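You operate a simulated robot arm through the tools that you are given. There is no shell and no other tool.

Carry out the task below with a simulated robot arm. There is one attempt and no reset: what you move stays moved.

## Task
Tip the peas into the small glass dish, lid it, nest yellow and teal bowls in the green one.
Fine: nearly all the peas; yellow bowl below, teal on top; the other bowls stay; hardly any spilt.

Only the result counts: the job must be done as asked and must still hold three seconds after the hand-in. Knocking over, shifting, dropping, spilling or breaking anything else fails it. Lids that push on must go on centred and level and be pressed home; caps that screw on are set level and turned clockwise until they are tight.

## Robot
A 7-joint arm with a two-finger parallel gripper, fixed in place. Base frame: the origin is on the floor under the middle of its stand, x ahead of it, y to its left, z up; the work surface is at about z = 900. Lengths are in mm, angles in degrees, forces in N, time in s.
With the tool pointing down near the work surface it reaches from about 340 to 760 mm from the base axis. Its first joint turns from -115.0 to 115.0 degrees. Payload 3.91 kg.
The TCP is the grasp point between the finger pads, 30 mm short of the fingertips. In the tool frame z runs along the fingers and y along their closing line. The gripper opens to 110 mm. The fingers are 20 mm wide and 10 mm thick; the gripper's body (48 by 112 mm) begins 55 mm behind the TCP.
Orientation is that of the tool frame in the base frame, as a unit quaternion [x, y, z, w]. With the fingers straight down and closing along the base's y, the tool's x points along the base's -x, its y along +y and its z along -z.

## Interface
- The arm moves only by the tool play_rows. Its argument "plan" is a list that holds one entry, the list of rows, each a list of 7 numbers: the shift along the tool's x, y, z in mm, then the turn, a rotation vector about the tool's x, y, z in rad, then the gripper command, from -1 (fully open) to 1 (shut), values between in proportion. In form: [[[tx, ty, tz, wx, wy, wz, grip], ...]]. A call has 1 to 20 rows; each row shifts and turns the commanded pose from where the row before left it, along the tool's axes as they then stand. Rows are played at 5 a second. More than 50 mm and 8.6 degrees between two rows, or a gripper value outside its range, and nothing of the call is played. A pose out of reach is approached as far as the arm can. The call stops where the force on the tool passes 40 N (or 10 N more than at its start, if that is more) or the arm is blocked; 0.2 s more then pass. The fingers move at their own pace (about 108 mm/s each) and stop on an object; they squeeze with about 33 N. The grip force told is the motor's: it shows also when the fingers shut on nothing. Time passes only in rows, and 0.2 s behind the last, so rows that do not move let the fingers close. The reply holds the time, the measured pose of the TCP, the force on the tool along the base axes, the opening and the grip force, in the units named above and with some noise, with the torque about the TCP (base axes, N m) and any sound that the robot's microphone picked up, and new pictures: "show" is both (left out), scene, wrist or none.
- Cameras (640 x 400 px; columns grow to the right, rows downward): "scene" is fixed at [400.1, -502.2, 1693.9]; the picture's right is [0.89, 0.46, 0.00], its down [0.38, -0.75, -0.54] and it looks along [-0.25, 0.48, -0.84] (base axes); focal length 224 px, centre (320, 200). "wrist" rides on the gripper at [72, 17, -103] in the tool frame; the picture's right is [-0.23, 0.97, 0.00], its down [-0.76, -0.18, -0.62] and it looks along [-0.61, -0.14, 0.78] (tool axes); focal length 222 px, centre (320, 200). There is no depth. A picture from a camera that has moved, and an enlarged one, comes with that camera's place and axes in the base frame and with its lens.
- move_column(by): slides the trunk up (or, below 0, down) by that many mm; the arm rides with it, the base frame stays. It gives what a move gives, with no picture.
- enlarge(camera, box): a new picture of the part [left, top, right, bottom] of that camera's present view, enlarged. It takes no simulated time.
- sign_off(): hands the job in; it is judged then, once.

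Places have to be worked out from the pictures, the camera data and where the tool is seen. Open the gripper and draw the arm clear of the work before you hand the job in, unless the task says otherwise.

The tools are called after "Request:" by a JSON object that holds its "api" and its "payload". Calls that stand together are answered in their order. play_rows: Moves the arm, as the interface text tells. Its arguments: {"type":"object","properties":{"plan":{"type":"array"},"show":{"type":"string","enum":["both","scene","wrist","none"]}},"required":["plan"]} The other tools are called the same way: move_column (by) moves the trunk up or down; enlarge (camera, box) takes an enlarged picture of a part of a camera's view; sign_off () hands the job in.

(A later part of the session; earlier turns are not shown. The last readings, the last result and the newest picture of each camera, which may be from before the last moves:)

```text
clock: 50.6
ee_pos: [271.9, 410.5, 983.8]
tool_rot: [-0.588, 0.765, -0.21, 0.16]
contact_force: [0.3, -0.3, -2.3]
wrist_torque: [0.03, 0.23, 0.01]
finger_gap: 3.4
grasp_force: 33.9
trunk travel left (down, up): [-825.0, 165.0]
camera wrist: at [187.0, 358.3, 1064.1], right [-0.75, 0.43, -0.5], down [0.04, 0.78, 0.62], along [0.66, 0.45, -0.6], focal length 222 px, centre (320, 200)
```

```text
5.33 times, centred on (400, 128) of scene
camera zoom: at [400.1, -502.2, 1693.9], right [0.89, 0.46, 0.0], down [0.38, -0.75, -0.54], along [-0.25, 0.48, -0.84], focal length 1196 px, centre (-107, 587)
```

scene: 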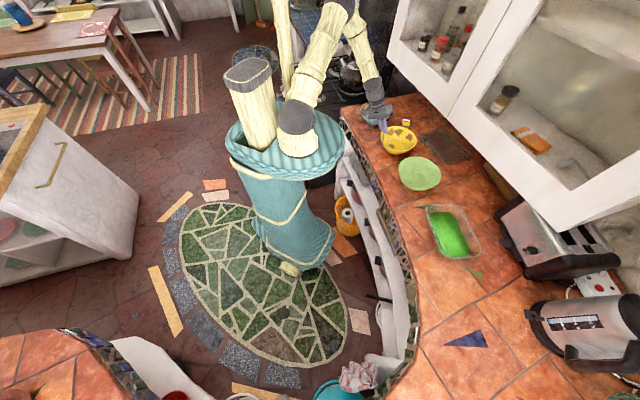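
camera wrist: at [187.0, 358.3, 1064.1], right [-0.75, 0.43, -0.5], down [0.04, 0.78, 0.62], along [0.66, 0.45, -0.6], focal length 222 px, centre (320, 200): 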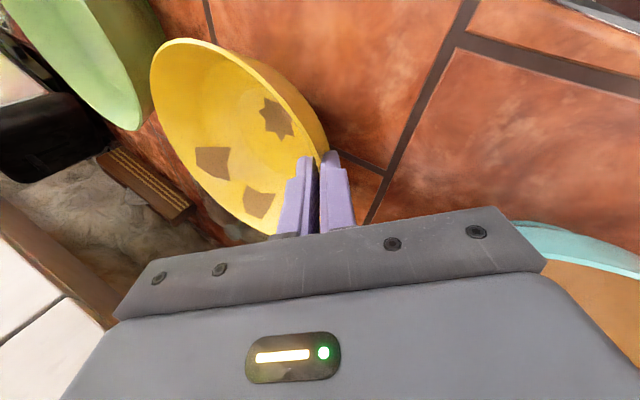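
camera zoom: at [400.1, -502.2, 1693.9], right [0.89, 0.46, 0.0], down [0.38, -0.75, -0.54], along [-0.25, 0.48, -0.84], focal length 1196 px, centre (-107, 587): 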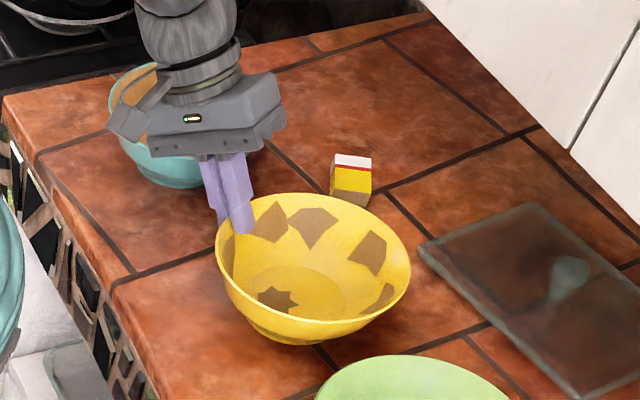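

It hangs free and nearly level with the shallow grip. I lift 80 mm with a small level correction.

Request:
{"api": "play_rows", "payload": {"plan": [[[0, -5.1, -8.6, 0, 0, 0, 1], [0, -10.2, -17.2, 0.015, 0, 0, 1], [0, -10.2, -17.2, 0.015, 0, 0, 1], [0, -10.2, -17.2, 0, 0, 0, 1], [0, -6.1, -10.3, 0, 0, 0, 1], [0, 0, 0, 0, 0, 0, 1]]], "show": "scene"}}

Request:
{"api": "enlarge", "payload": {"camera": "scene", "box": [340, 80, 460, 155]}}

```text
clock: 52.0
ee_pos: [270.5, 412.7, 1066.0]
tool_rot: [-0.587, 0.761, -0.22, 0.168]
contact_force: [0.7, 0.2, -2.8]
wrist_torque: [0.07, 0.23, 0.0]
finger_gap: 3.5
grasp_force: 33.3
trunk travel left (down, up): [-825.0, 165.0]
```

scene: 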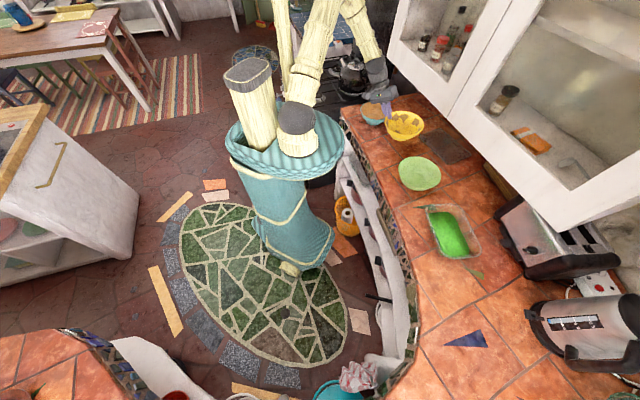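

```text
5.33 times, centred on (400, 118) of scene
camera zoom: at [400.1, -502.2, 1693.9], right [0.89, 0.46, 0.0], down [0.38, -0.75, -0.54], along [-0.25, 0.48, -0.84], focal length 1196 px, centre (-107, 640)
```

zoom: 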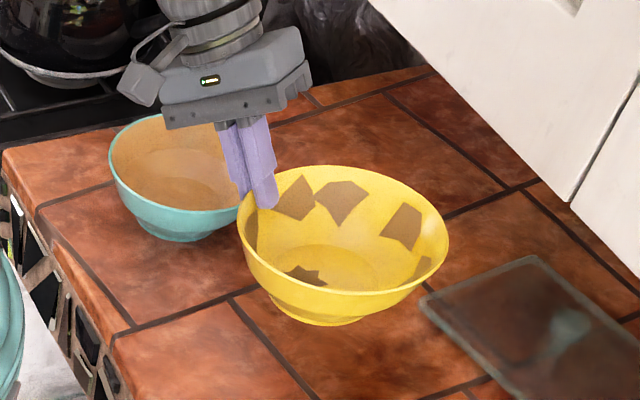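

I swing the bowl 22° around the base axis to hover over the green bowl.

Request:
{"api": "play_rows", "payload": {"plan": [[[9.46, -21.9, 13.79, -0.0001, 0.0297, 0.0473, 1], [9.46, -21.9, 13.79, -0.0001, 0.0297, 0.0473, 1], [9.46, -21.9, 13.79, -0.0001, 0.0297, 0.0473, 1], [9.46, -21.9, 13.79, -0.0001, 0.0297, 0.0473, 1], [9.46, -21.9, 13.79, -0.0001, 0.0297, 0.0473, 1], [9.46, -21.9, 13.79, -0.0001, 0.0297, 0.0473, 1], [9.46, -21.9, 13.79, -0.0001, 0.0297, 0.0473, 1], [-17.4, -9.68, 6.02, 0, 0, 0, 1], [0, 0, 0, 0, 0, 0, 1]]], "show": "both"}}

Request:
{"api": "enlarge", "payload": {"camera": "scene", "box": [360, 120, 480, 195]}}

```text
clock: 54.0
ee_pos: [425.7, 283.9, 1068.5]
tool_rot: [-0.426, 0.861, -0.249, 0.122]
contact_force: [-0.9, -0.2, -3.0]
wrist_torque: [0.12, 0.16, -0.01]
finger_gap: 3.7
grasp_force: 33.2
trunk travel left (down, up): [-825.0, 165.0]
camera wrist: at [325.6, 267.7, 1145.5], right [-0.52, 0.68, -0.52], down [0.32, 0.72, 0.62], along [0.8, 0.16, -0.59], focal length 222 px, centre (320, 200)
```

scene: 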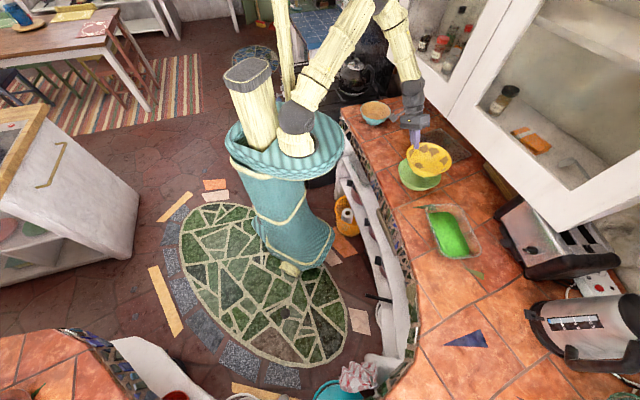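
wrist: 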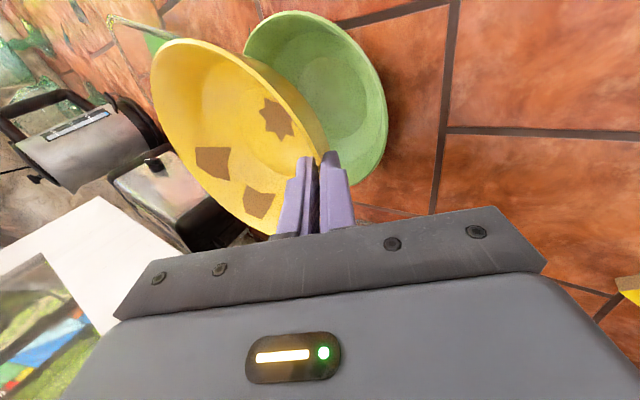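

```text
5.33 times, centred on (420, 158) of scene
camera zoom: at [400.1, -502.2, 1693.9], right [0.89, 0.46, 0.0], down [0.38, -0.75, -0.54], along [-0.25, 0.48, -0.84], focal length 1196 px, centre (-213, 427)
```

zoom: 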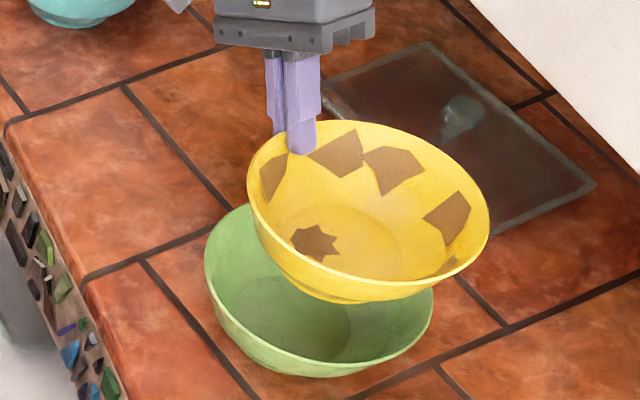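

Hovering over the green bowl; by eye and by numbers the centres differ only a few mm. I lower 45 mm and compare the rims again.

Request:
{"api": "play_rows", "payload": {"plan": [[[0, 8, 12.7, 0, 0, 0, 1], [0, 8, 12.7, 0, 0, 0, 1], [0, 8, 12.7, 0, 0, 0, 1], [0, 0, 0, 0, 0, 0, 1]]], "show": "both"}}

Request:
{"api": "enlarge", "payload": {"camera": "scene", "box": [370, 130, 470, 195]}}

Request:
{"api": "enlarge", "payload": {"camera": "wrist", "box": [120, 0, 440, 200]}}

```text
clock: 55.0
ee_pos: [425.5, 284.3, 1021.5]
tool_rot: [-0.427, 0.86, -0.249, 0.123]
contact_force: [0.3, -0.3, -2.2]
wrist_torque: [0.15, 0.19, 0.01]
finger_gap: 3.4
grasp_force: 32.9
trunk travel left (down, up): [-825.0, 165.0]
camera wrist: at [326.1, 268.0, 1099.9], right [-0.52, 0.68, -0.52], down [0.32, 0.72, 0.62], along [0.8, 0.16, -0.59], focal length 222 px, centre (320, 200)
```

scene: 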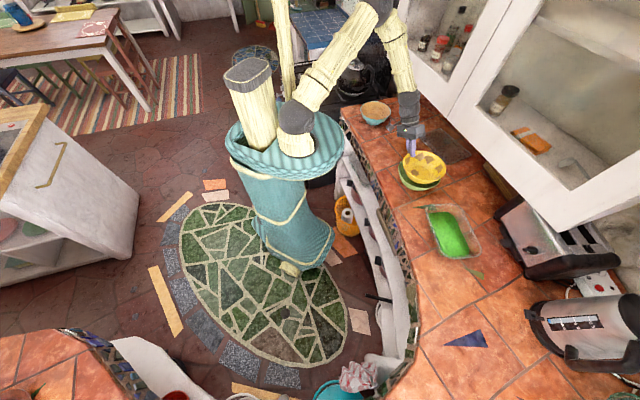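
wrist: 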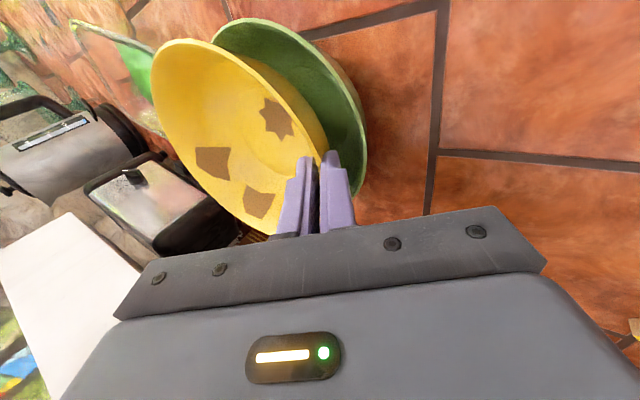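

```text
6.15 times, centred on (420, 162) of scene
camera zoom: at [400.1, -502.2, 1693.9], right [0.89, 0.46, 0.0], down [0.38, -0.75, -0.54], along [-0.25, 0.48, -0.84], focal length 1380 px, centre (-295, 431)
```

zoom: 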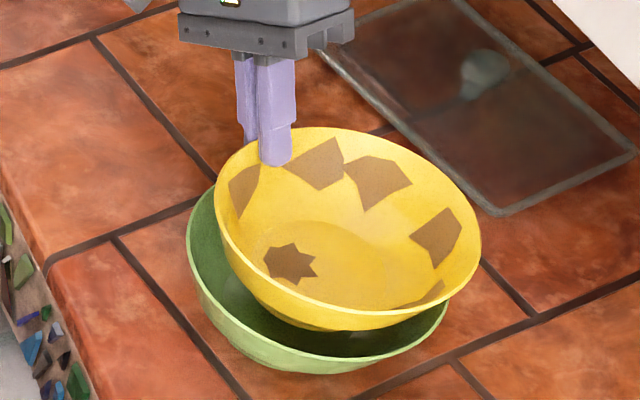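

```text
2.00 times, centred on (280, 100) of wrist
camera zoom: at [326.1, 268.0, 1099.9], right [-0.52, 0.68, -0.52], down [0.32, 0.72, 0.62], along [0.8, 0.16, -0.59], focal length 444 px, centre (400, 400)
```

zoom: 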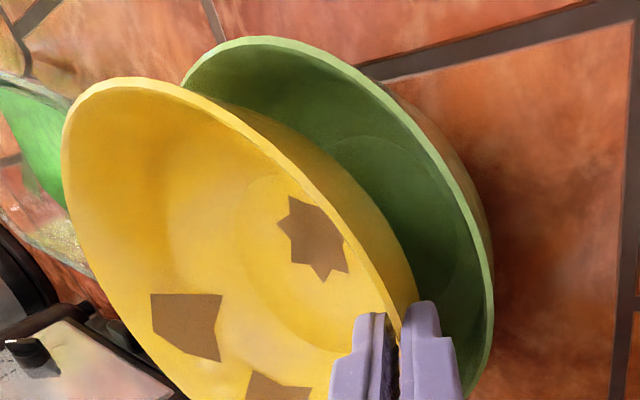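

Rims look concentric to within about 3 mm; yellow's rim is at ≈1006. I tilt the far side down 5° and lower 24 mm, so that the far side nearly seats while the fingers stay above the green rim.

Request:
{"api": "play_rows", "payload": {"plan": [[[0, 0, 0, -0.0435, 0, 0, 1], [0, 0, 0, -0.0435, 0, 0, 1], [0, 3.63, 7.13, 0, 0, 0, 1], [0, 3.63, 7.13, 0, 0, 0, 1], [0, 3.0, 5.9, 0, 0, 0, 1], [0, 0, 0, 0, 0, 0, 1]]], "show": "both"}}

Request:
{"api": "enlarge", "payload": {"camera": "scene", "box": [370, 130, 470, 195]}}

Request:
{"api": "enlarge", "payload": {"camera": "wrist", "box": [120, 0, 440, 200]}}

```text
clock: 56.4
ee_pos: [426.1, 284.6, 999.6]
tool_rot: [-0.432, 0.871, -0.211, 0.105]
contact_force: [-0.6, -0.1, -3.1]
wrist_torque: [0.12, 0.18, -0.02]
finger_gap: 3.4
grasp_force: 33.2
trunk travel left (down, up): [-825.0, 165.0]
camera wrist: at [332.5, 263.9, 1083.2], right [-0.55, 0.7, -0.45], down [0.36, 0.68, 0.63], along [0.75, 0.19, -0.63], focal length 222 px, centre (320, 200)
```

scene: 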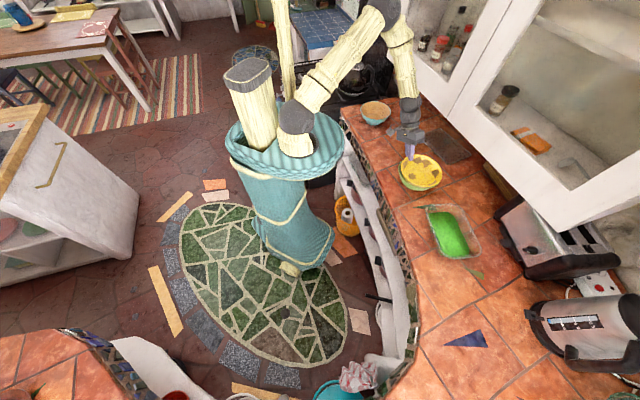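
wrist: 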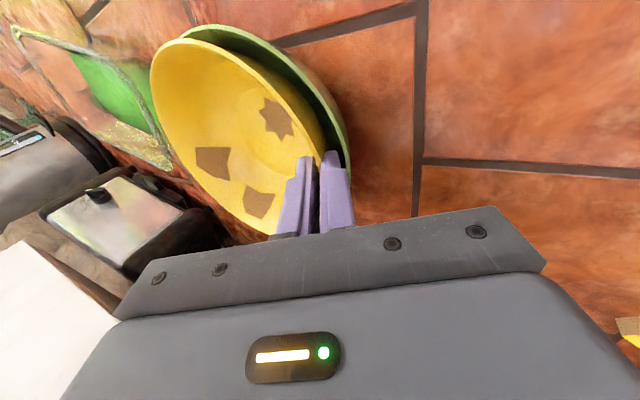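

```text
6.15 times, centred on (420, 162) of scene
camera zoom: at [400.1, -502.2, 1693.9], right [0.89, 0.46, 0.0], down [0.38, -0.75, -0.54], along [-0.25, 0.48, -0.84], focal length 1380 px, centre (-295, 431)
```

zoom: 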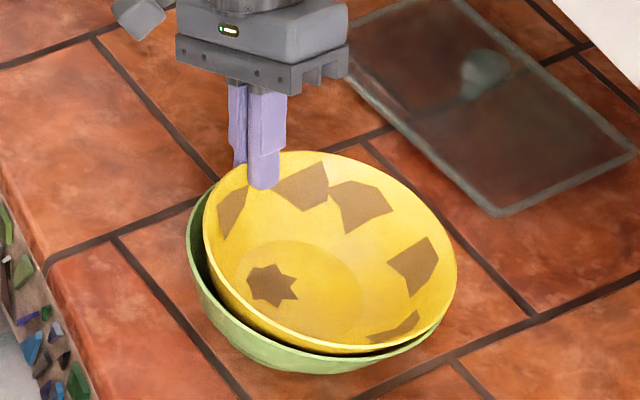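

```text
2.00 times, centred on (280, 100) of wrist
camera zoom: at [332.5, 263.9, 1083.2], right [-0.55, 0.7, -0.45], down [0.36, 0.68, 0.63], along [0.75, 0.19, -0.63], focal length 444 px, centre (400, 400)
```

zoom: 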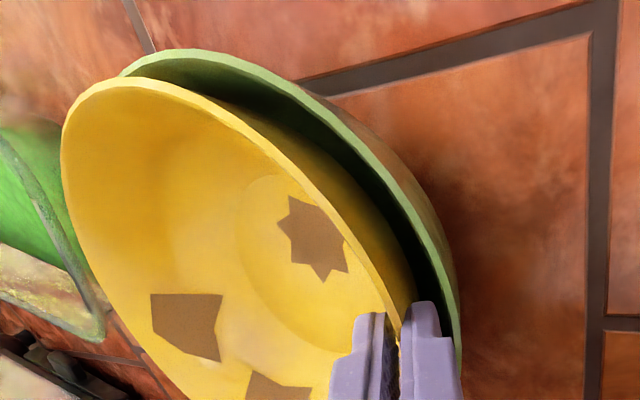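

No contact yet; the far side is almost seated. I lower 5 mm more in small steps and watch the force.

Request:
{"api": "play_rows", "payload": {"plan": [[[0, 0.7, 1.45, 0, 0, 0, 1], [0, 0.7, 1.45, 0, 0, 0, 1], [0, 0.7, 1.45, 0, 0, 0, 1], [0, 0, 0, 0, 0, 0, 1]]], "show": "both"}}

Request:
{"api": "enlarge", "payload": {"camera": "wrist", "box": [230, 60, 410, 200]}}

Request:
{"api": "enlarge", "payload": {"camera": "scene", "box": [385, 145, 455, 195]}}

```text
clock: 57.4
ee_pos: [425.8, 284.7, 996.0]
tool_rot: [-0.432, 0.87, -0.212, 0.105]
contact_force: [-1.5, 3.3, 14.3]
wrist_torque: [-0.13, -0.35, -0.01]
finger_gap: 3.4
grasp_force: 33.2
trunk travel left (down, up): [-825.0, 165.0]
camera wrist: at [331.6, 263.9, 1079.3], right [-0.55, 0.7, -0.45], down [0.36, 0.68, 0.64], along [0.75, 0.19, -0.63], focal length 222 px, centre (320, 200)
```

scene: 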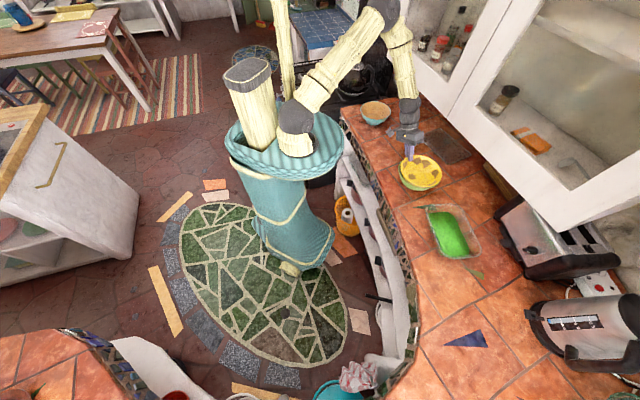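
wrist: 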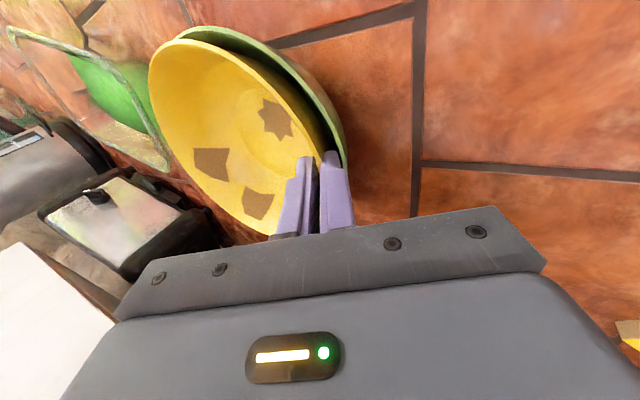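

```text
2.86 times, centred on (320, 130) of wrist
camera zoom: at [331.6, 263.9, 1079.3], right [-0.55, 0.7, -0.45], down [0.36, 0.68, 0.64], along [0.75, 0.19, -0.63], focal length 635 px, centre (320, 400)
```

zoom: 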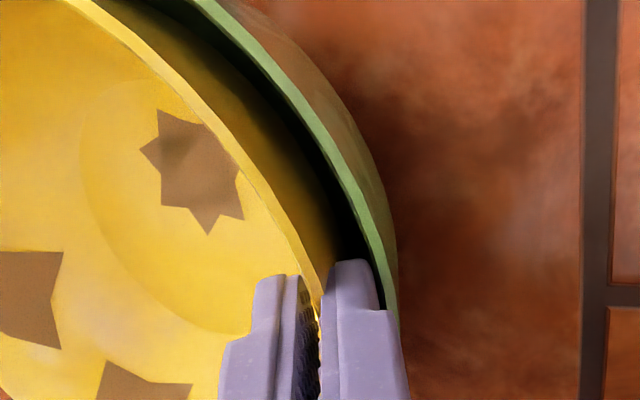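

```text
8.00 times, centred on (420, 170) of scene
camera zoom: at [400.1, -502.2, 1693.9], right [0.89, 0.46, 0.0], down [0.38, -0.75, -0.54], along [-0.25, 0.48, -0.84], focal length 1794 px, centre (-480, 440)
```

zoom: 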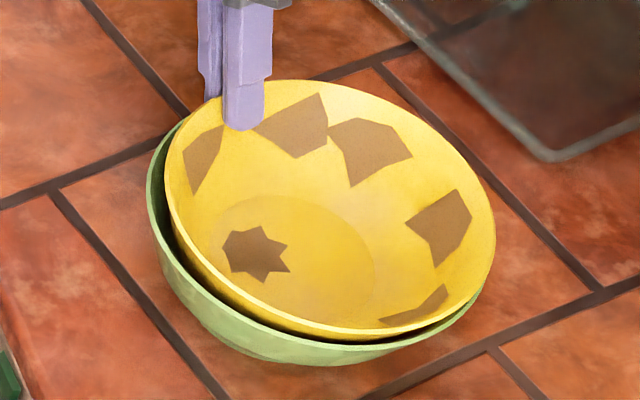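

Contact (about 17 N) appears roughly 35 mm inside the grip, which fits yellow's foot meeting the green bowl. I ease up 1 mm and open the fingers gently.

Request:
{"api": "play_rows", "payload": {"plan": [[[0, -0.6, -1.1, 0, 0, 0, 1], [0, 0, 0, 0, 0, 0, 0.85], [0, 0, 0, 0, 0, 0, 0.75], [0, 0, 0, 0, 0, 0, 0.65], [0, 0, 0, 0, 0, 0, 0.65]]], "show": "both"}}

Request:
{"api": "enlarge", "payload": {"camera": "wrist", "box": [120, 0, 440, 200]}}

Request:
{"api": "enlarge", "payload": {"camera": "scene", "box": [385, 145, 455, 195]}}

```text
clock: 58.6
ee_pos: [427.5, 282.6, 996.3]
tool_rot: [-0.431, 0.871, -0.212, 0.104]
contact_force: [2.1, -1.8, 3.7]
wrist_torque: [-0.07, -0.09, -0.06]
finger_gap: 17.2
grasp_force: 0.1
trunk travel left (down, up): [-825.0, 165.0]
camera wrist: at [332.2, 263.0, 1079.8], right [-0.55, 0.7, -0.45], down [0.36, 0.68, 0.63], along [0.75, 0.19, -0.63], focal length 222 px, centre (320, 200)
```

scene: 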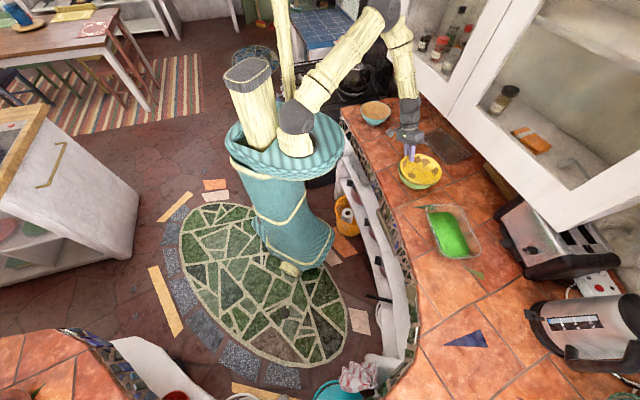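
wrist: 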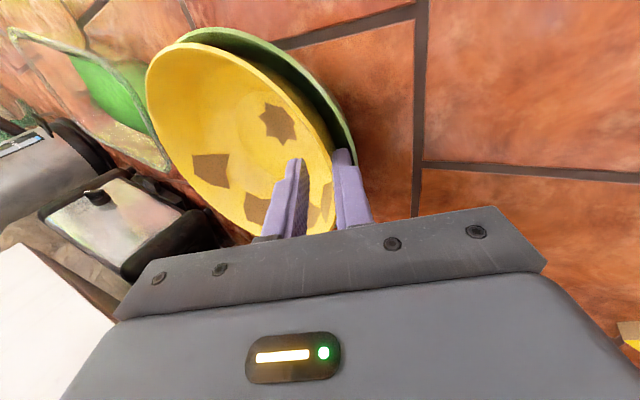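

```text
2.00 times, centred on (280, 100) of wrist
camera zoom: at [332.2, 263.0, 1079.8], right [-0.55, 0.7, -0.45], down [0.36, 0.68, 0.63], along [0.75, 0.19, -0.63], focal length 444 px, centre (400, 400)
```

zoom: 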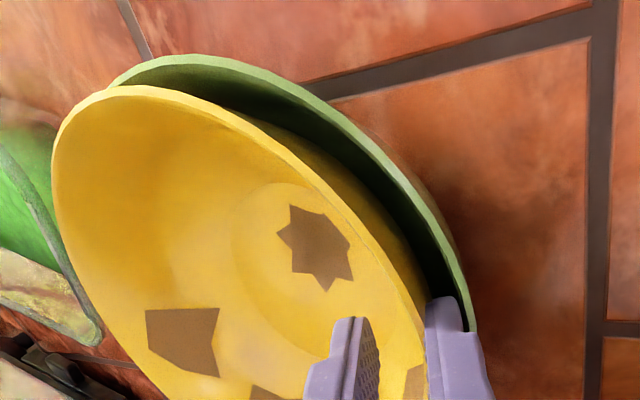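

```text
8.00 times, centred on (420, 170) of scene
camera zoom: at [400.1, -502.2, 1693.9], right [0.89, 0.46, 0.0], down [0.38, -0.75, -0.54], along [-0.25, 0.48, -0.84], focal length 1794 px, centre (-480, 440)
```

zoom: 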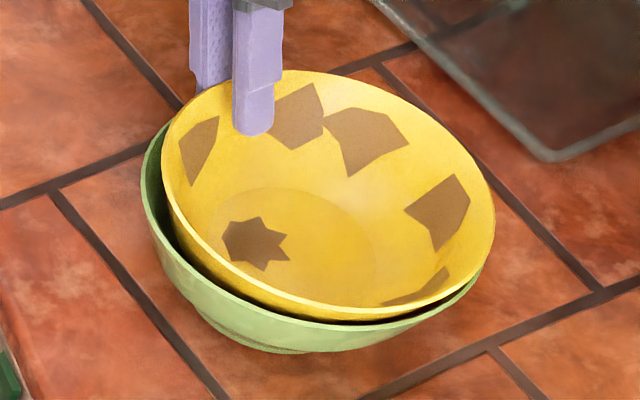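

The fingers have opened, but 4 N sideways suggests the outer finger is lightly pressing the green rim. I lift straight up, slowly, to free it without spreading the bowls further.

Request:
{"api": "play_rows", "payload": {"plan": [[[0, -1.4, -2.66, 0, 0, 0, 0.65], [0, -1.4, -2.66, 0, 0, 0, 0.65], [0, -1.4, -2.66, 0, 0, 0, 0.65], [0, -1.4, -2.66, 0, 0, 0, 0.65], [0, 0, 0, 0, 0, 0, 0.65]]], "show": "both"}}

Request:
{"api": "enlarge", "payload": {"camera": "wrist", "box": [120, 0, 440, 200]}}

Request:
{"api": "enlarge", "payload": {"camera": "scene", "box": [385, 145, 455, 195]}}

```text
clock: 59.8
ee_pos: [427.1, 283.6, 1008.8]
tool_rot: [-0.433, 0.87, -0.212, 0.104]
contact_force: [-1.0, 0.7, -1.7]
wrist_torque: [0.02, 0.02, -0.02]
finger_gap: 19.8
grasp_force: 0.8
trunk travel left (down, up): [-825.0, 165.0]
camera wrist: at [331.5, 263.8, 1091.6], right [-0.55, 0.7, -0.45], down [0.36, 0.68, 0.63], along [0.75, 0.19, -0.63], focal length 222 px, centre (320, 200)
```

scene: 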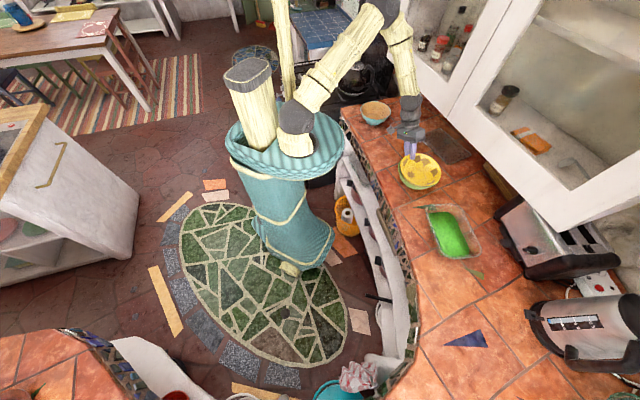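
wrist: 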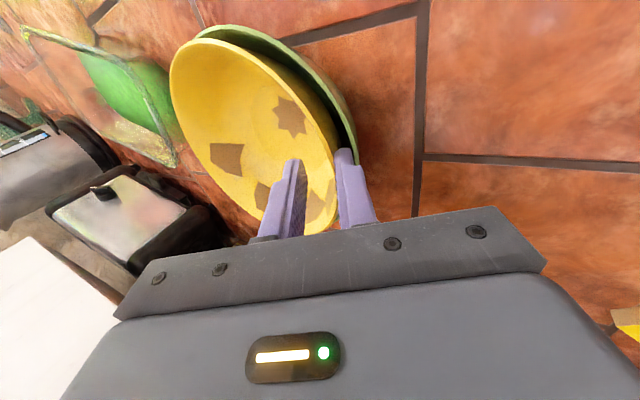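

```text
2.00 times, centred on (280, 100) of wrist
camera zoom: at [331.5, 263.8, 1091.6], right [-0.55, 0.7, -0.45], down [0.36, 0.68, 0.63], along [0.75, 0.19, -0.63], focal length 444 px, centre (400, 400)
```

zoom: 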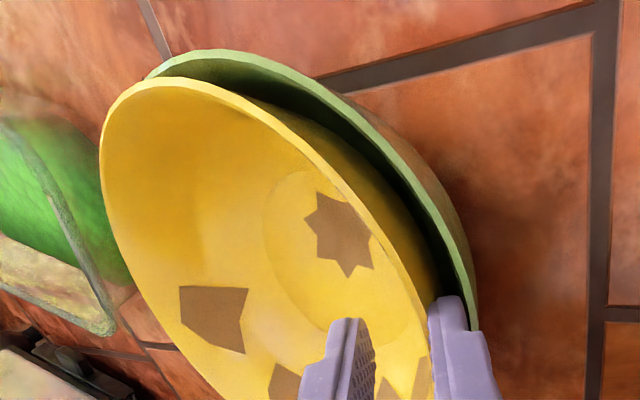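

```text
8.00 times, centred on (420, 170) of scene
camera zoom: at [400.1, -502.2, 1693.9], right [0.89, 0.46, 0.0], down [0.38, -0.75, -0.54], along [-0.25, 0.48, -0.84], focal length 1794 px, centre (-480, 440)
```

zoom: 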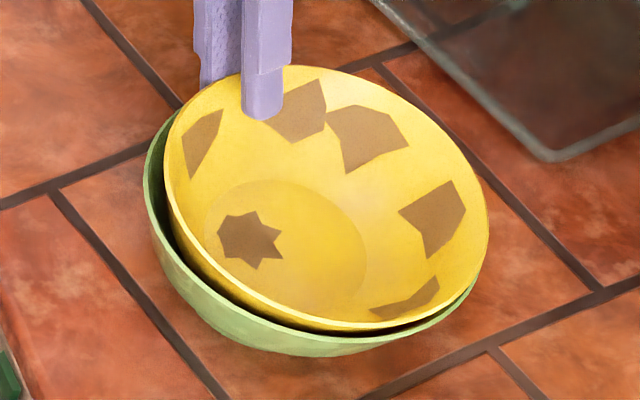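

The straight lift is carrying yellow's flared wall up a little on the outer finger, which is now clear above the green rim. I open the jaws wider so the bowl can settle down.

Request:
{"api": "play_rows", "payload": {"plan": [[[0, 0, 0, 0, 0, 0, 0.55], [0, 0, 0, 0, 0, 0, 0.45], [0, 0, 0, 0, 0, 0, 0.35], [0, 0, 0, 0, 0, 0, 0.25], [0, 0, 0, 0, 0, 0, 0.2], [0, 0, 0, 0, 0, 0, 0.2]]], "show": "both"}}

Request:
{"api": "enlarge", "payload": {"camera": "wrist", "box": [120, 0, 440, 200]}}

Request:
{"api": "enlarge", "payload": {"camera": "scene", "box": [385, 145, 455, 195]}}

```text
clock: 61.2
ee_pos: [425.8, 284.3, 1009.1]
tool_rot: [-0.432, 0.87, -0.212, 0.104]
contact_force: [1.4, -0.7, 3.9]
wrist_torque: [-0.04, 0.01, 0.0]
finger_gap: 42.3
grasp_force: 0.1
trunk travel left (down, up): [-825.0, 165.0]
camera wrist: at [331.6, 263.5, 1091.7], right [-0.55, 0.7, -0.45], down [0.36, 0.68, 0.63], along [0.75, 0.19, -0.63], focal length 222 px, centre (320, 200)
```

scene: 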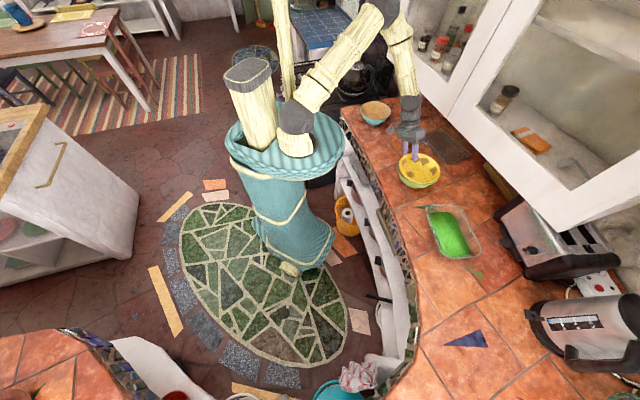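
wrist: 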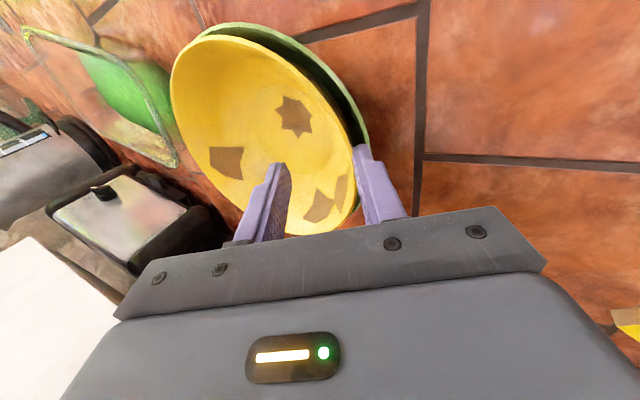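

```text
2.00 times, centred on (280, 100) of wrist
camera zoom: at [331.6, 263.5, 1091.7], right [-0.55, 0.7, -0.45], down [0.36, 0.68, 0.63], along [0.75, 0.19, -0.63], focal length 444 px, centre (400, 400)
```

zoom: 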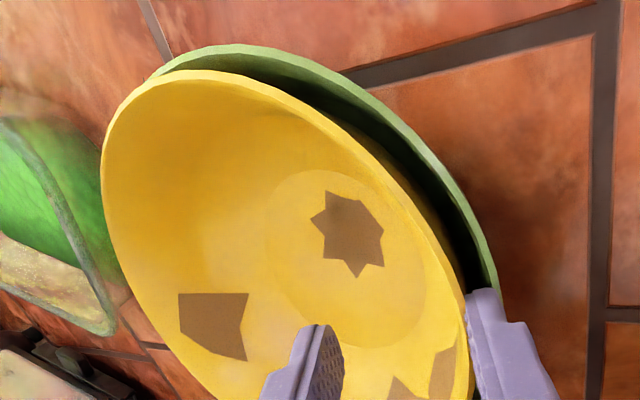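

```text
8.00 times, centred on (420, 170) of scene
camera zoom: at [400.1, -502.2, 1693.9], right [0.89, 0.46, 0.0], down [0.38, -0.75, -0.54], along [-0.25, 0.48, -0.84], focal length 1794 px, centre (-480, 440)
```

zoom: 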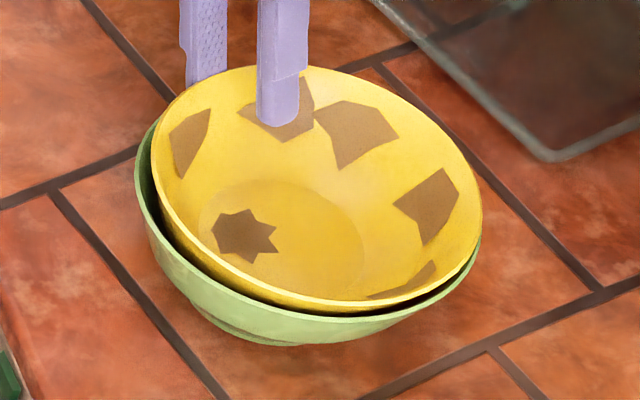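

Both bowls were nudged outward ~12 mm by the outer finger; I'll correct that afterwards. First I withdraw along the fingers' own axis, which neither spreads nor lifts the bowls.

Request:
{"api": "play_rows", "payload": {"plan": [[[0, 0, -4, 0, 0, 0, 0.2], [0, 0, -6, 0, 0, 0, 0.2], [0, 0, -8, 0, 0, 0, 0.2], [0, 0, -12, 0, 0, 0, 0.2], [0, 0, -15, 0, 0, 0, 0.2], [0, 0, 0, 0, 0, 0, 0.2]]], "show": "both"}}

Request:
{"api": "enlarge", "payload": {"camera": "wrist", "box": [120, 0, 440, 200]}}

Request:
{"api": "enlarge", "payload": {"camera": "scene", "box": [385, 145, 455, 195]}}

```text
clock: 62.6
ee_pos: [409.7, 296.1, 1048.7]
tool_rot: [-0.433, 0.87, -0.211, 0.105]
contact_force: [-0.5, -0.4, -0.2]
wrist_torque: [0.02, -0.03, -0.03]
finger_gap: 44.2
grasp_force: 0.1
trunk travel left (down, up): [-825.0, 165.0]
camera wrist: at [315.7, 276.5, 1131.9], right [-0.55, 0.7, -0.45], down [0.36, 0.68, 0.63], along [0.75, 0.19, -0.63], focal length 222 px, centre (320, 200)
```

scene: 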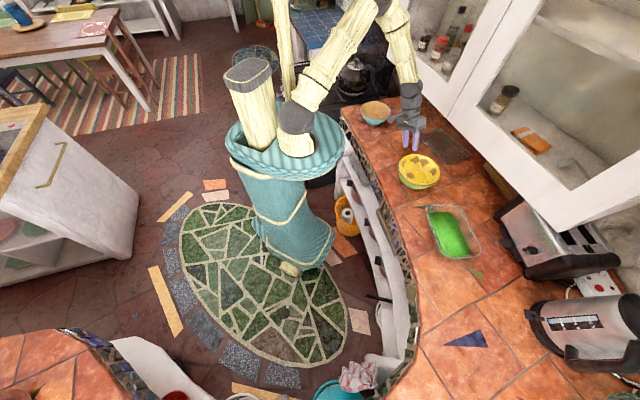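
wrist: 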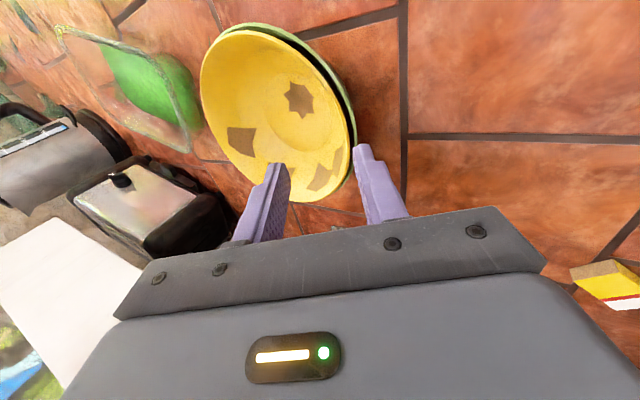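

```text
2.00 times, centred on (280, 100) of wrist
camera zoom: at [315.7, 276.5, 1131.9], right [-0.55, 0.7, -0.45], down [0.36, 0.68, 0.63], along [0.75, 0.19, -0.63], focal length 444 px, centre (400, 400)
```

zoom: 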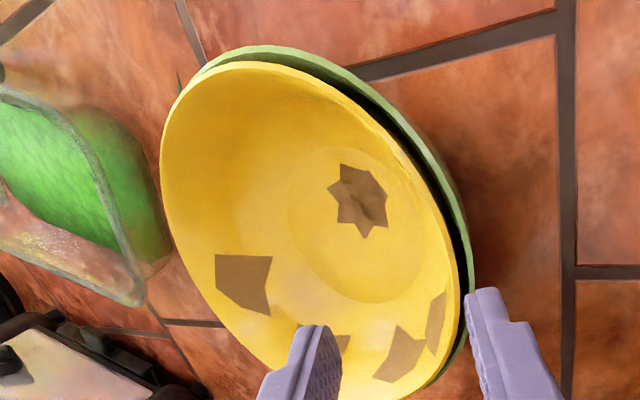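

```text
8.00 times, centred on (420, 170) of scene
camera zoom: at [400.1, -502.2, 1693.9], right [0.89, 0.46, 0.0], down [0.38, -0.75, -0.54], along [-0.25, 0.48, -0.84], focal length 1794 px, centre (-480, 440)
```

zoom: 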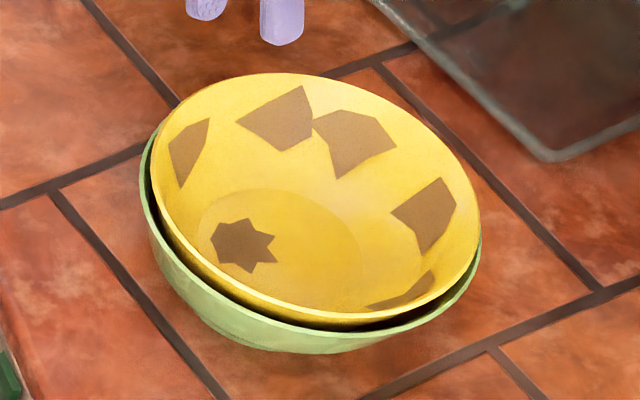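

The fingers are free and yellow sits nested inside green; the pair has shifted about 9 mm, which I'll push back later. Now I raise the hand and swing 46° round to the teal bowl.

Request:
{"api": "play_rows", "payload": {"plan": [[[0, -13.8, -26.7, 0, 0, 0, 0.1], [0, -13.8, -26.7, 0, 0, 0, 0.1], [-8.95, 29.4, -15.16, 0, -0.0311, -0.0603, 0.1], [-8.95, 29.4, -15.16, 0, -0.0311, -0.0603, 0.1], [-8.95, 29.4, -15.16, 0, -0.0311, -0.0603, 0.1], [-8.95, 29.4, -15.16, 0, -0.0311, -0.0603, 0.1], [-8.95, 29.4, -15.16, 0, -0.0311, -0.0603, 0.1], [-8.95, 29.4, -15.16, 0, -0.0311, -0.0603, 0.1], [-8.95, 29.4, -15.16, 0, -0.0311, -0.0603, 0.1], [-8.95, 29.4, -15.16, 0, -0.0311, -0.0603, 0.1], [-8.95, 29.4, -15.16, 0, -0.0311, -0.0603, 0.1], [-8.95, 29.4, -15.16, 0, -0.0311, -0.0603, 0.1], [-8.95, 29.4, -15.16, 0, -0.0311, -0.0603, 0.1], [-8.95, 29.4, -15.16, 0, -0.0311, -0.0603, 0.1], [0, 0, 0, 0, 0, 0, 0.1]]], "show": "both"}}

Request:
{"api": "enlarge", "payload": {"camera": "scene", "box": [345, 85, 445, 195]}}

Request:
{"api": "enlarge", "payload": {"camera": "wrist", "box": [80, 0, 400, 200]}}

```text
clock: 65.8
ee_pos: [66.5, 501.9, 1108.6]
tool_rot: [0.742, -0.628, 0.153, -0.179]
contact_force: [0.4, -0.3, -0.6]
wrist_torque: [0.01, 0.05, -0.02]
finger_gap: 49.8
grasp_force: 0.1
trunk travel left (down, up): [-825.0, 165.0]
camera wrist: at [16.0, 420.2, 1191.6], right [-0.89, 0.08, -0.45], down [-0.25, 0.73, 0.63], along [0.38, 0.68, -0.63], focal length 222 px, centre (320, 200)
```

scene: 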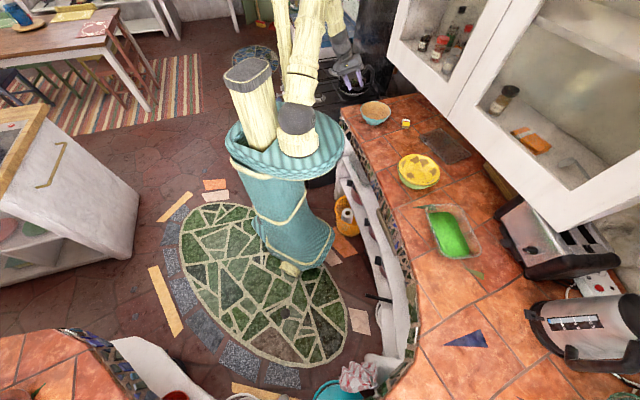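
wrist: 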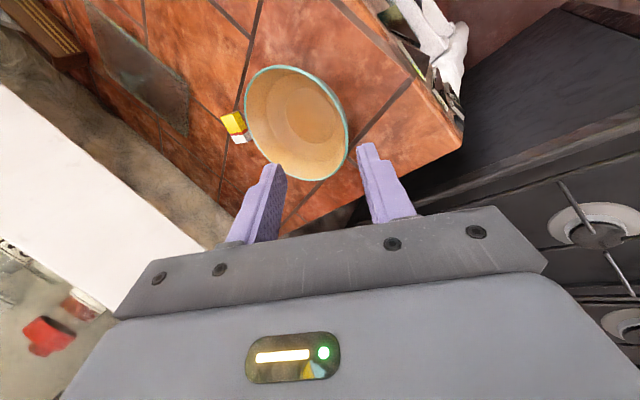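

```text
3.64 times, centred on (395, 140) of scene
camera zoom: at [400.1, -502.2, 1693.9], right [0.89, 0.46, 0.0], down [0.38, -0.75, -0.54], along [-0.25, 0.48, -0.84], focal length 815 px, centre (47, 418)
```

zoom: 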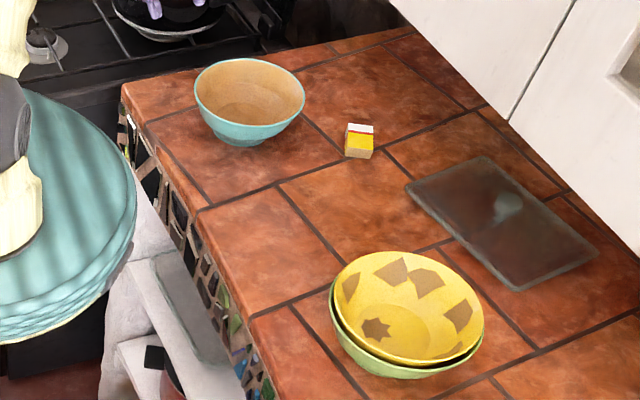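

```text
2.00 times, centred on (240, 100) of wrist
camera zoom: at [16.0, 420.2, 1191.6], right [-0.89, 0.08, -0.45], down [-0.25, 0.73, 0.63], along [0.38, 0.68, -0.63], focal length 444 px, centre (480, 400)
```

zoom: 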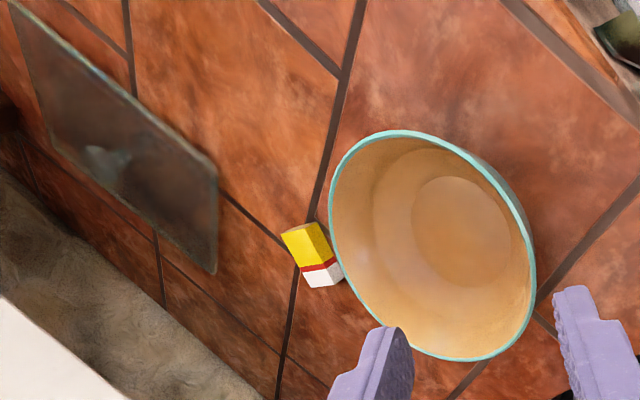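

Teal: rim z≈959, centre ≈(185, 552), radius ≈80. I move to a pre-grasp point above its left rim with the same attitude and 30° tilt.

Request:
{"api": "play_rows", "payload": {"plan": [[[-9.93, 10.6, 25.8, 0, 0, 0, 0.09], [-9.93, 10.6, 25.8, 0, 0, 0, 0.09], [-9.93, 10.6, 25.8, 0, 0, 0, 0.09], [0, 0, 0, 0.06, 0, 0, 0.09], [0, 0, 0, 0, 0, 0, 0.09]]], "show": "both"}}

Request:
{"api": "enlarge", "payload": {"camera": "wrist", "box": [120, 0, 440, 200]}}

```text
clock: 67.0
ee_pos: [69.5, 533.1, 1024.6]
tool_rot: [0.736, -0.624, 0.172, -0.2]
contact_force: [0.2, -0.2, -0.1]
wrist_torque: [0.0, 0.02, 0.03]
finger_gap: 49.9
grasp_force: 0.1
trunk travel left (down, up): [-825.0, 165.0]
camera wrist: at [14.1, 450.4, 1104.3], right [-0.86, 0.09, -0.5], down [-0.29, 0.73, 0.62], along [0.42, 0.68, -0.6], focal length 222 px, centre (320, 200)
```

scene: 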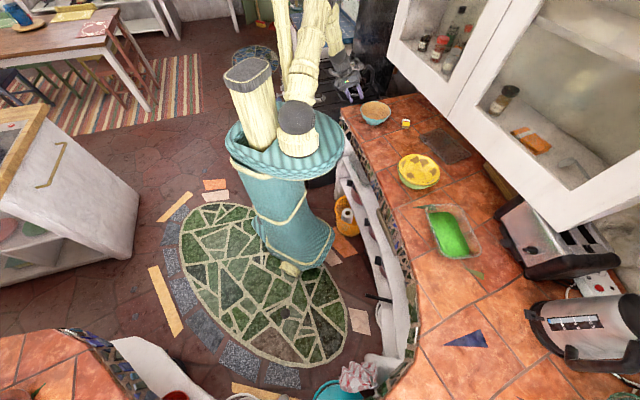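
wrist: 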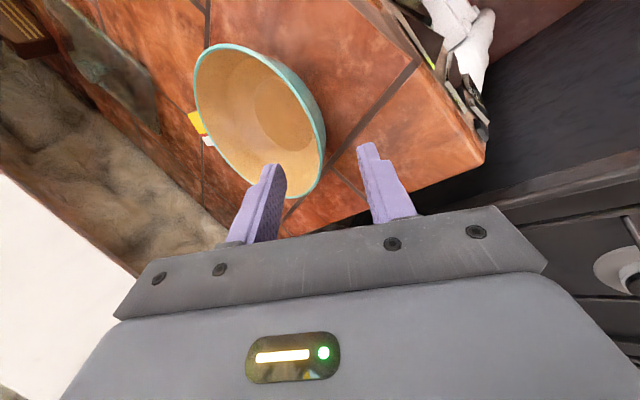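

```text
2.00 times, centred on (280, 100) of wrist
camera zoom: at [14.1, 450.4, 1104.3], right [-0.86, 0.09, -0.5], down [-0.29, 0.73, 0.62], along [0.42, 0.68, -0.6], focal length 444 px, centre (400, 400)
```

zoom: 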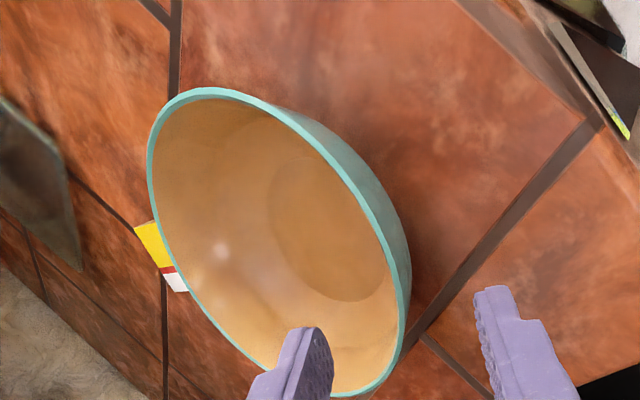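

The predicted grip point falls right on teal's rim edge. I advance 60 mm along the fingers.

Request:
{"api": "play_rows", "payload": {"plan": [[[0, 0, 20, 0, 0, 0, 0.09], [0, 0, 20, 0, 0, 0, 0.09], [0, 0, 19, 0, 0, 0, 0.09], [0, 0, 0, 0, 0, 0, 0.09]]], "show": "wrist"}}

Request:
{"api": "enlarge", "payload": {"camera": "wrist", "box": [120, 0, 440, 200]}}

```text
clock: 68.0
ee_pos: [100.4, 537.9, 975.5]
tool_rot: [0.735, -0.624, 0.172, -0.202]
contact_force: [-0.2, -0.4, 0.2]
wrist_torque: [-0.02, 0.0, 0.02]
finger_gap: 49.9
grasp_force: 0.2
trunk travel left (down, up): [-825.0, 165.0]
camera wrist: at [43.6, 454.7, 1054.3], right [-0.86, 0.09, -0.5], down [-0.29, 0.73, 0.63], along [0.42, 0.68, -0.6], focal length 222 px, centre (320, 200)
```

wrist: 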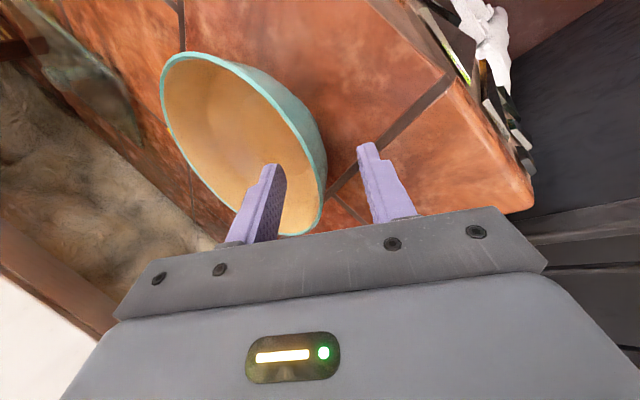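

```text
2.00 times, centred on (280, 100) of wrist
camera zoom: at [43.6, 454.7, 1054.3], right [-0.86, 0.09, -0.5], down [-0.29, 0.73, 0.63], along [0.42, 0.68, -0.6], focal length 444 px, centre (400, 400)
```

zoom: 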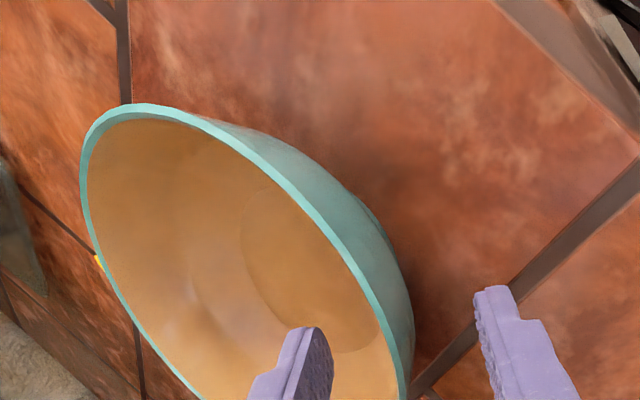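

The wall is between the jaws near their middle. I go 2 mm deeper and close.

Request:
{"api": "play_rows", "payload": {"plan": [[[0, 0, 2, 0, 0, 0, 0.09], [0, 0, 0, 0, 0, 0, 0.5], [0, 0, 0, 0, 0, 0, 1], [0, 0, 0, 0, 0, 0, 1], [0, 0, 0, 0, 0, 0, 1], [0, 0, 0, 0, 0, 0, 1]]], "show": "wrist"}}

Request:
{"api": "enlarge", "payload": {"camera": "wrist", "box": [120, 0, 440, 200]}}

```text
clock: 69.4
ee_pos: [102.6, 538.4, 973.9]
tool_rot: [0.735, -0.624, 0.171, -0.202]
contact_force: [4.2, 1.1, 7.4]
wrist_torque: [0.45, -0.56, -0.09]
finger_gap: 6.1
grasp_force: 33.5
trunk travel left (down, up): [-825.0, 165.0]
camera wrist: at [45.0, 454.8, 1053.1], right [-0.86, 0.09, -0.5], down [-0.29, 0.73, 0.63], along [0.42, 0.68, -0.6], focal length 222 px, centre (320, 200)
```

wrist: 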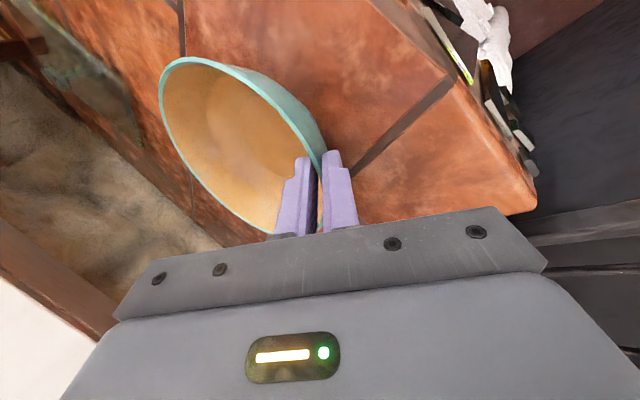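

```text
2.00 times, centred on (280, 100) of wrist
camera zoom: at [45.0, 454.8, 1053.1], right [-0.86, 0.09, -0.5], down [-0.29, 0.73, 0.63], along [0.42, 0.68, -0.6], focal length 444 px, centre (400, 400)
```

zoom: 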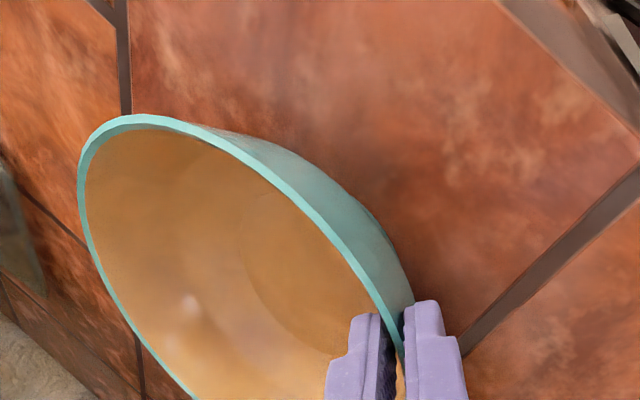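

Gap 6.1 mm with 0.6 N m about the finger-width axis: slightly under-tilted again. I tilt 3° more.

Request:
{"api": "play_rows", "payload": {"plan": [[[0, 0, 0, 0.025, 0, 0, 1], [0, 0, 0, 0.025, 0, 0, 1], [0, 0, 0, 0, 0, 0, 1]]], "show": "none"}}

```text
clock: 70.2
ee_pos: [100.4, 537.0, 973.7]
tool_rot: [0.73, -0.62, 0.187, -0.219]
contact_force: [-0.6, 0.0, -0.1]
wrist_torque: [-0.03, 0.21, 0.02]
finger_gap: 5.8
grasp_force: 32.9
trunk travel left (down, up): [-825.0, 165.0]
```

The loads are balanced now. I lift 12 mm slowly and check.

Request:
{"api": "play_rows", "payload": {"plan": [[[0, -1.65, -2.5, 0, 0, 0, 1], [0, -1.65, -2.5, 0, 0, 0, 1], [0, -1.65, -2.5, 0, 0, 0, 1], [0, -1.65, -2.5, 0, 0, 0, 1], [0, 0, 0, 0, 0, 0, 1]]], "show": "both"}}

Request:
{"api": "enlarge", "payload": {"camera": "wrist", "box": [120, 0, 440, 200]}}

Request:
{"api": "enlarge", "payload": {"camera": "scene", "box": [330, 75, 430, 140]}}

```text
clock: 71.4
ee_pos: [101.2, 537.1, 985.0]
tool_rot: [0.729, -0.62, 0.189, -0.219]
contact_force: [-0.2, 0.0, -2.6]
wrist_torque: [-0.07, 0.18, 0.05]
finger_gap: 5.9
grasp_force: 32.7
trunk travel left (down, up): [-825.0, 165.0]
camera wrist: at [42.3, 454.6, 1060.4], right [-0.84, 0.09, -0.54], down [-0.32, 0.72, 0.62], along [0.45, 0.69, -0.57], focal length 222 px, centre (320, 200)
```

scene: 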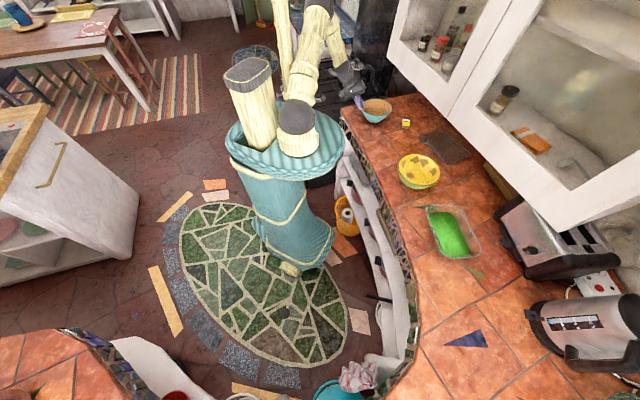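
wrist: 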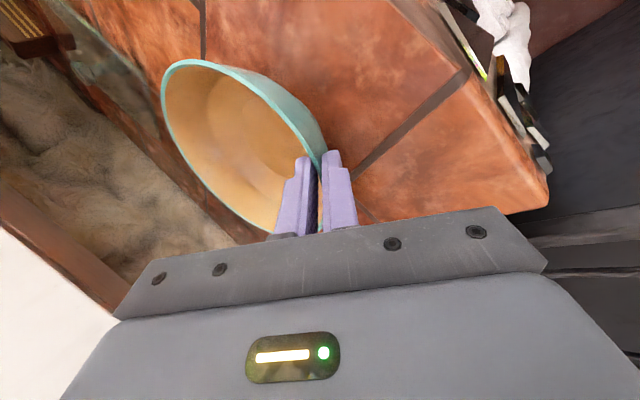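

```text
2.00 times, centred on (280, 100) of wrist
camera zoom: at [42.3, 454.6, 1060.4], right [-0.84, 0.09, -0.54], down [-0.32, 0.72, 0.62], along [0.45, 0.69, -0.57], focal length 444 px, centre (400, 400)
```

zoom: 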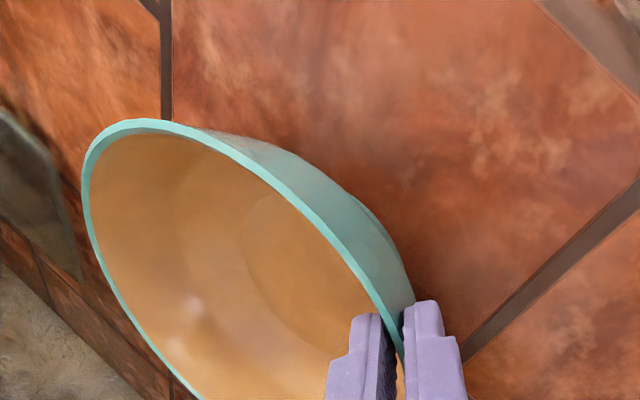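

```text
6.15 times, centred on (380, 108) of scene
camera zoom: at [400.1, -502.2, 1693.9], right [0.89, 0.46, 0.0], down [0.38, -0.75, -0.54], along [-0.25, 0.48, -0.84], focal length 1380 px, centre (-49, 769)
```

zoom: 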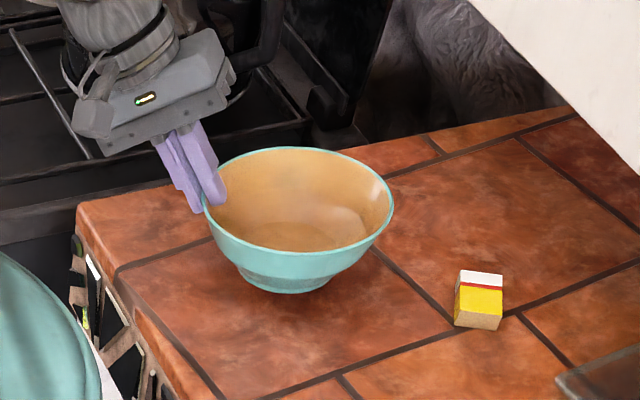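

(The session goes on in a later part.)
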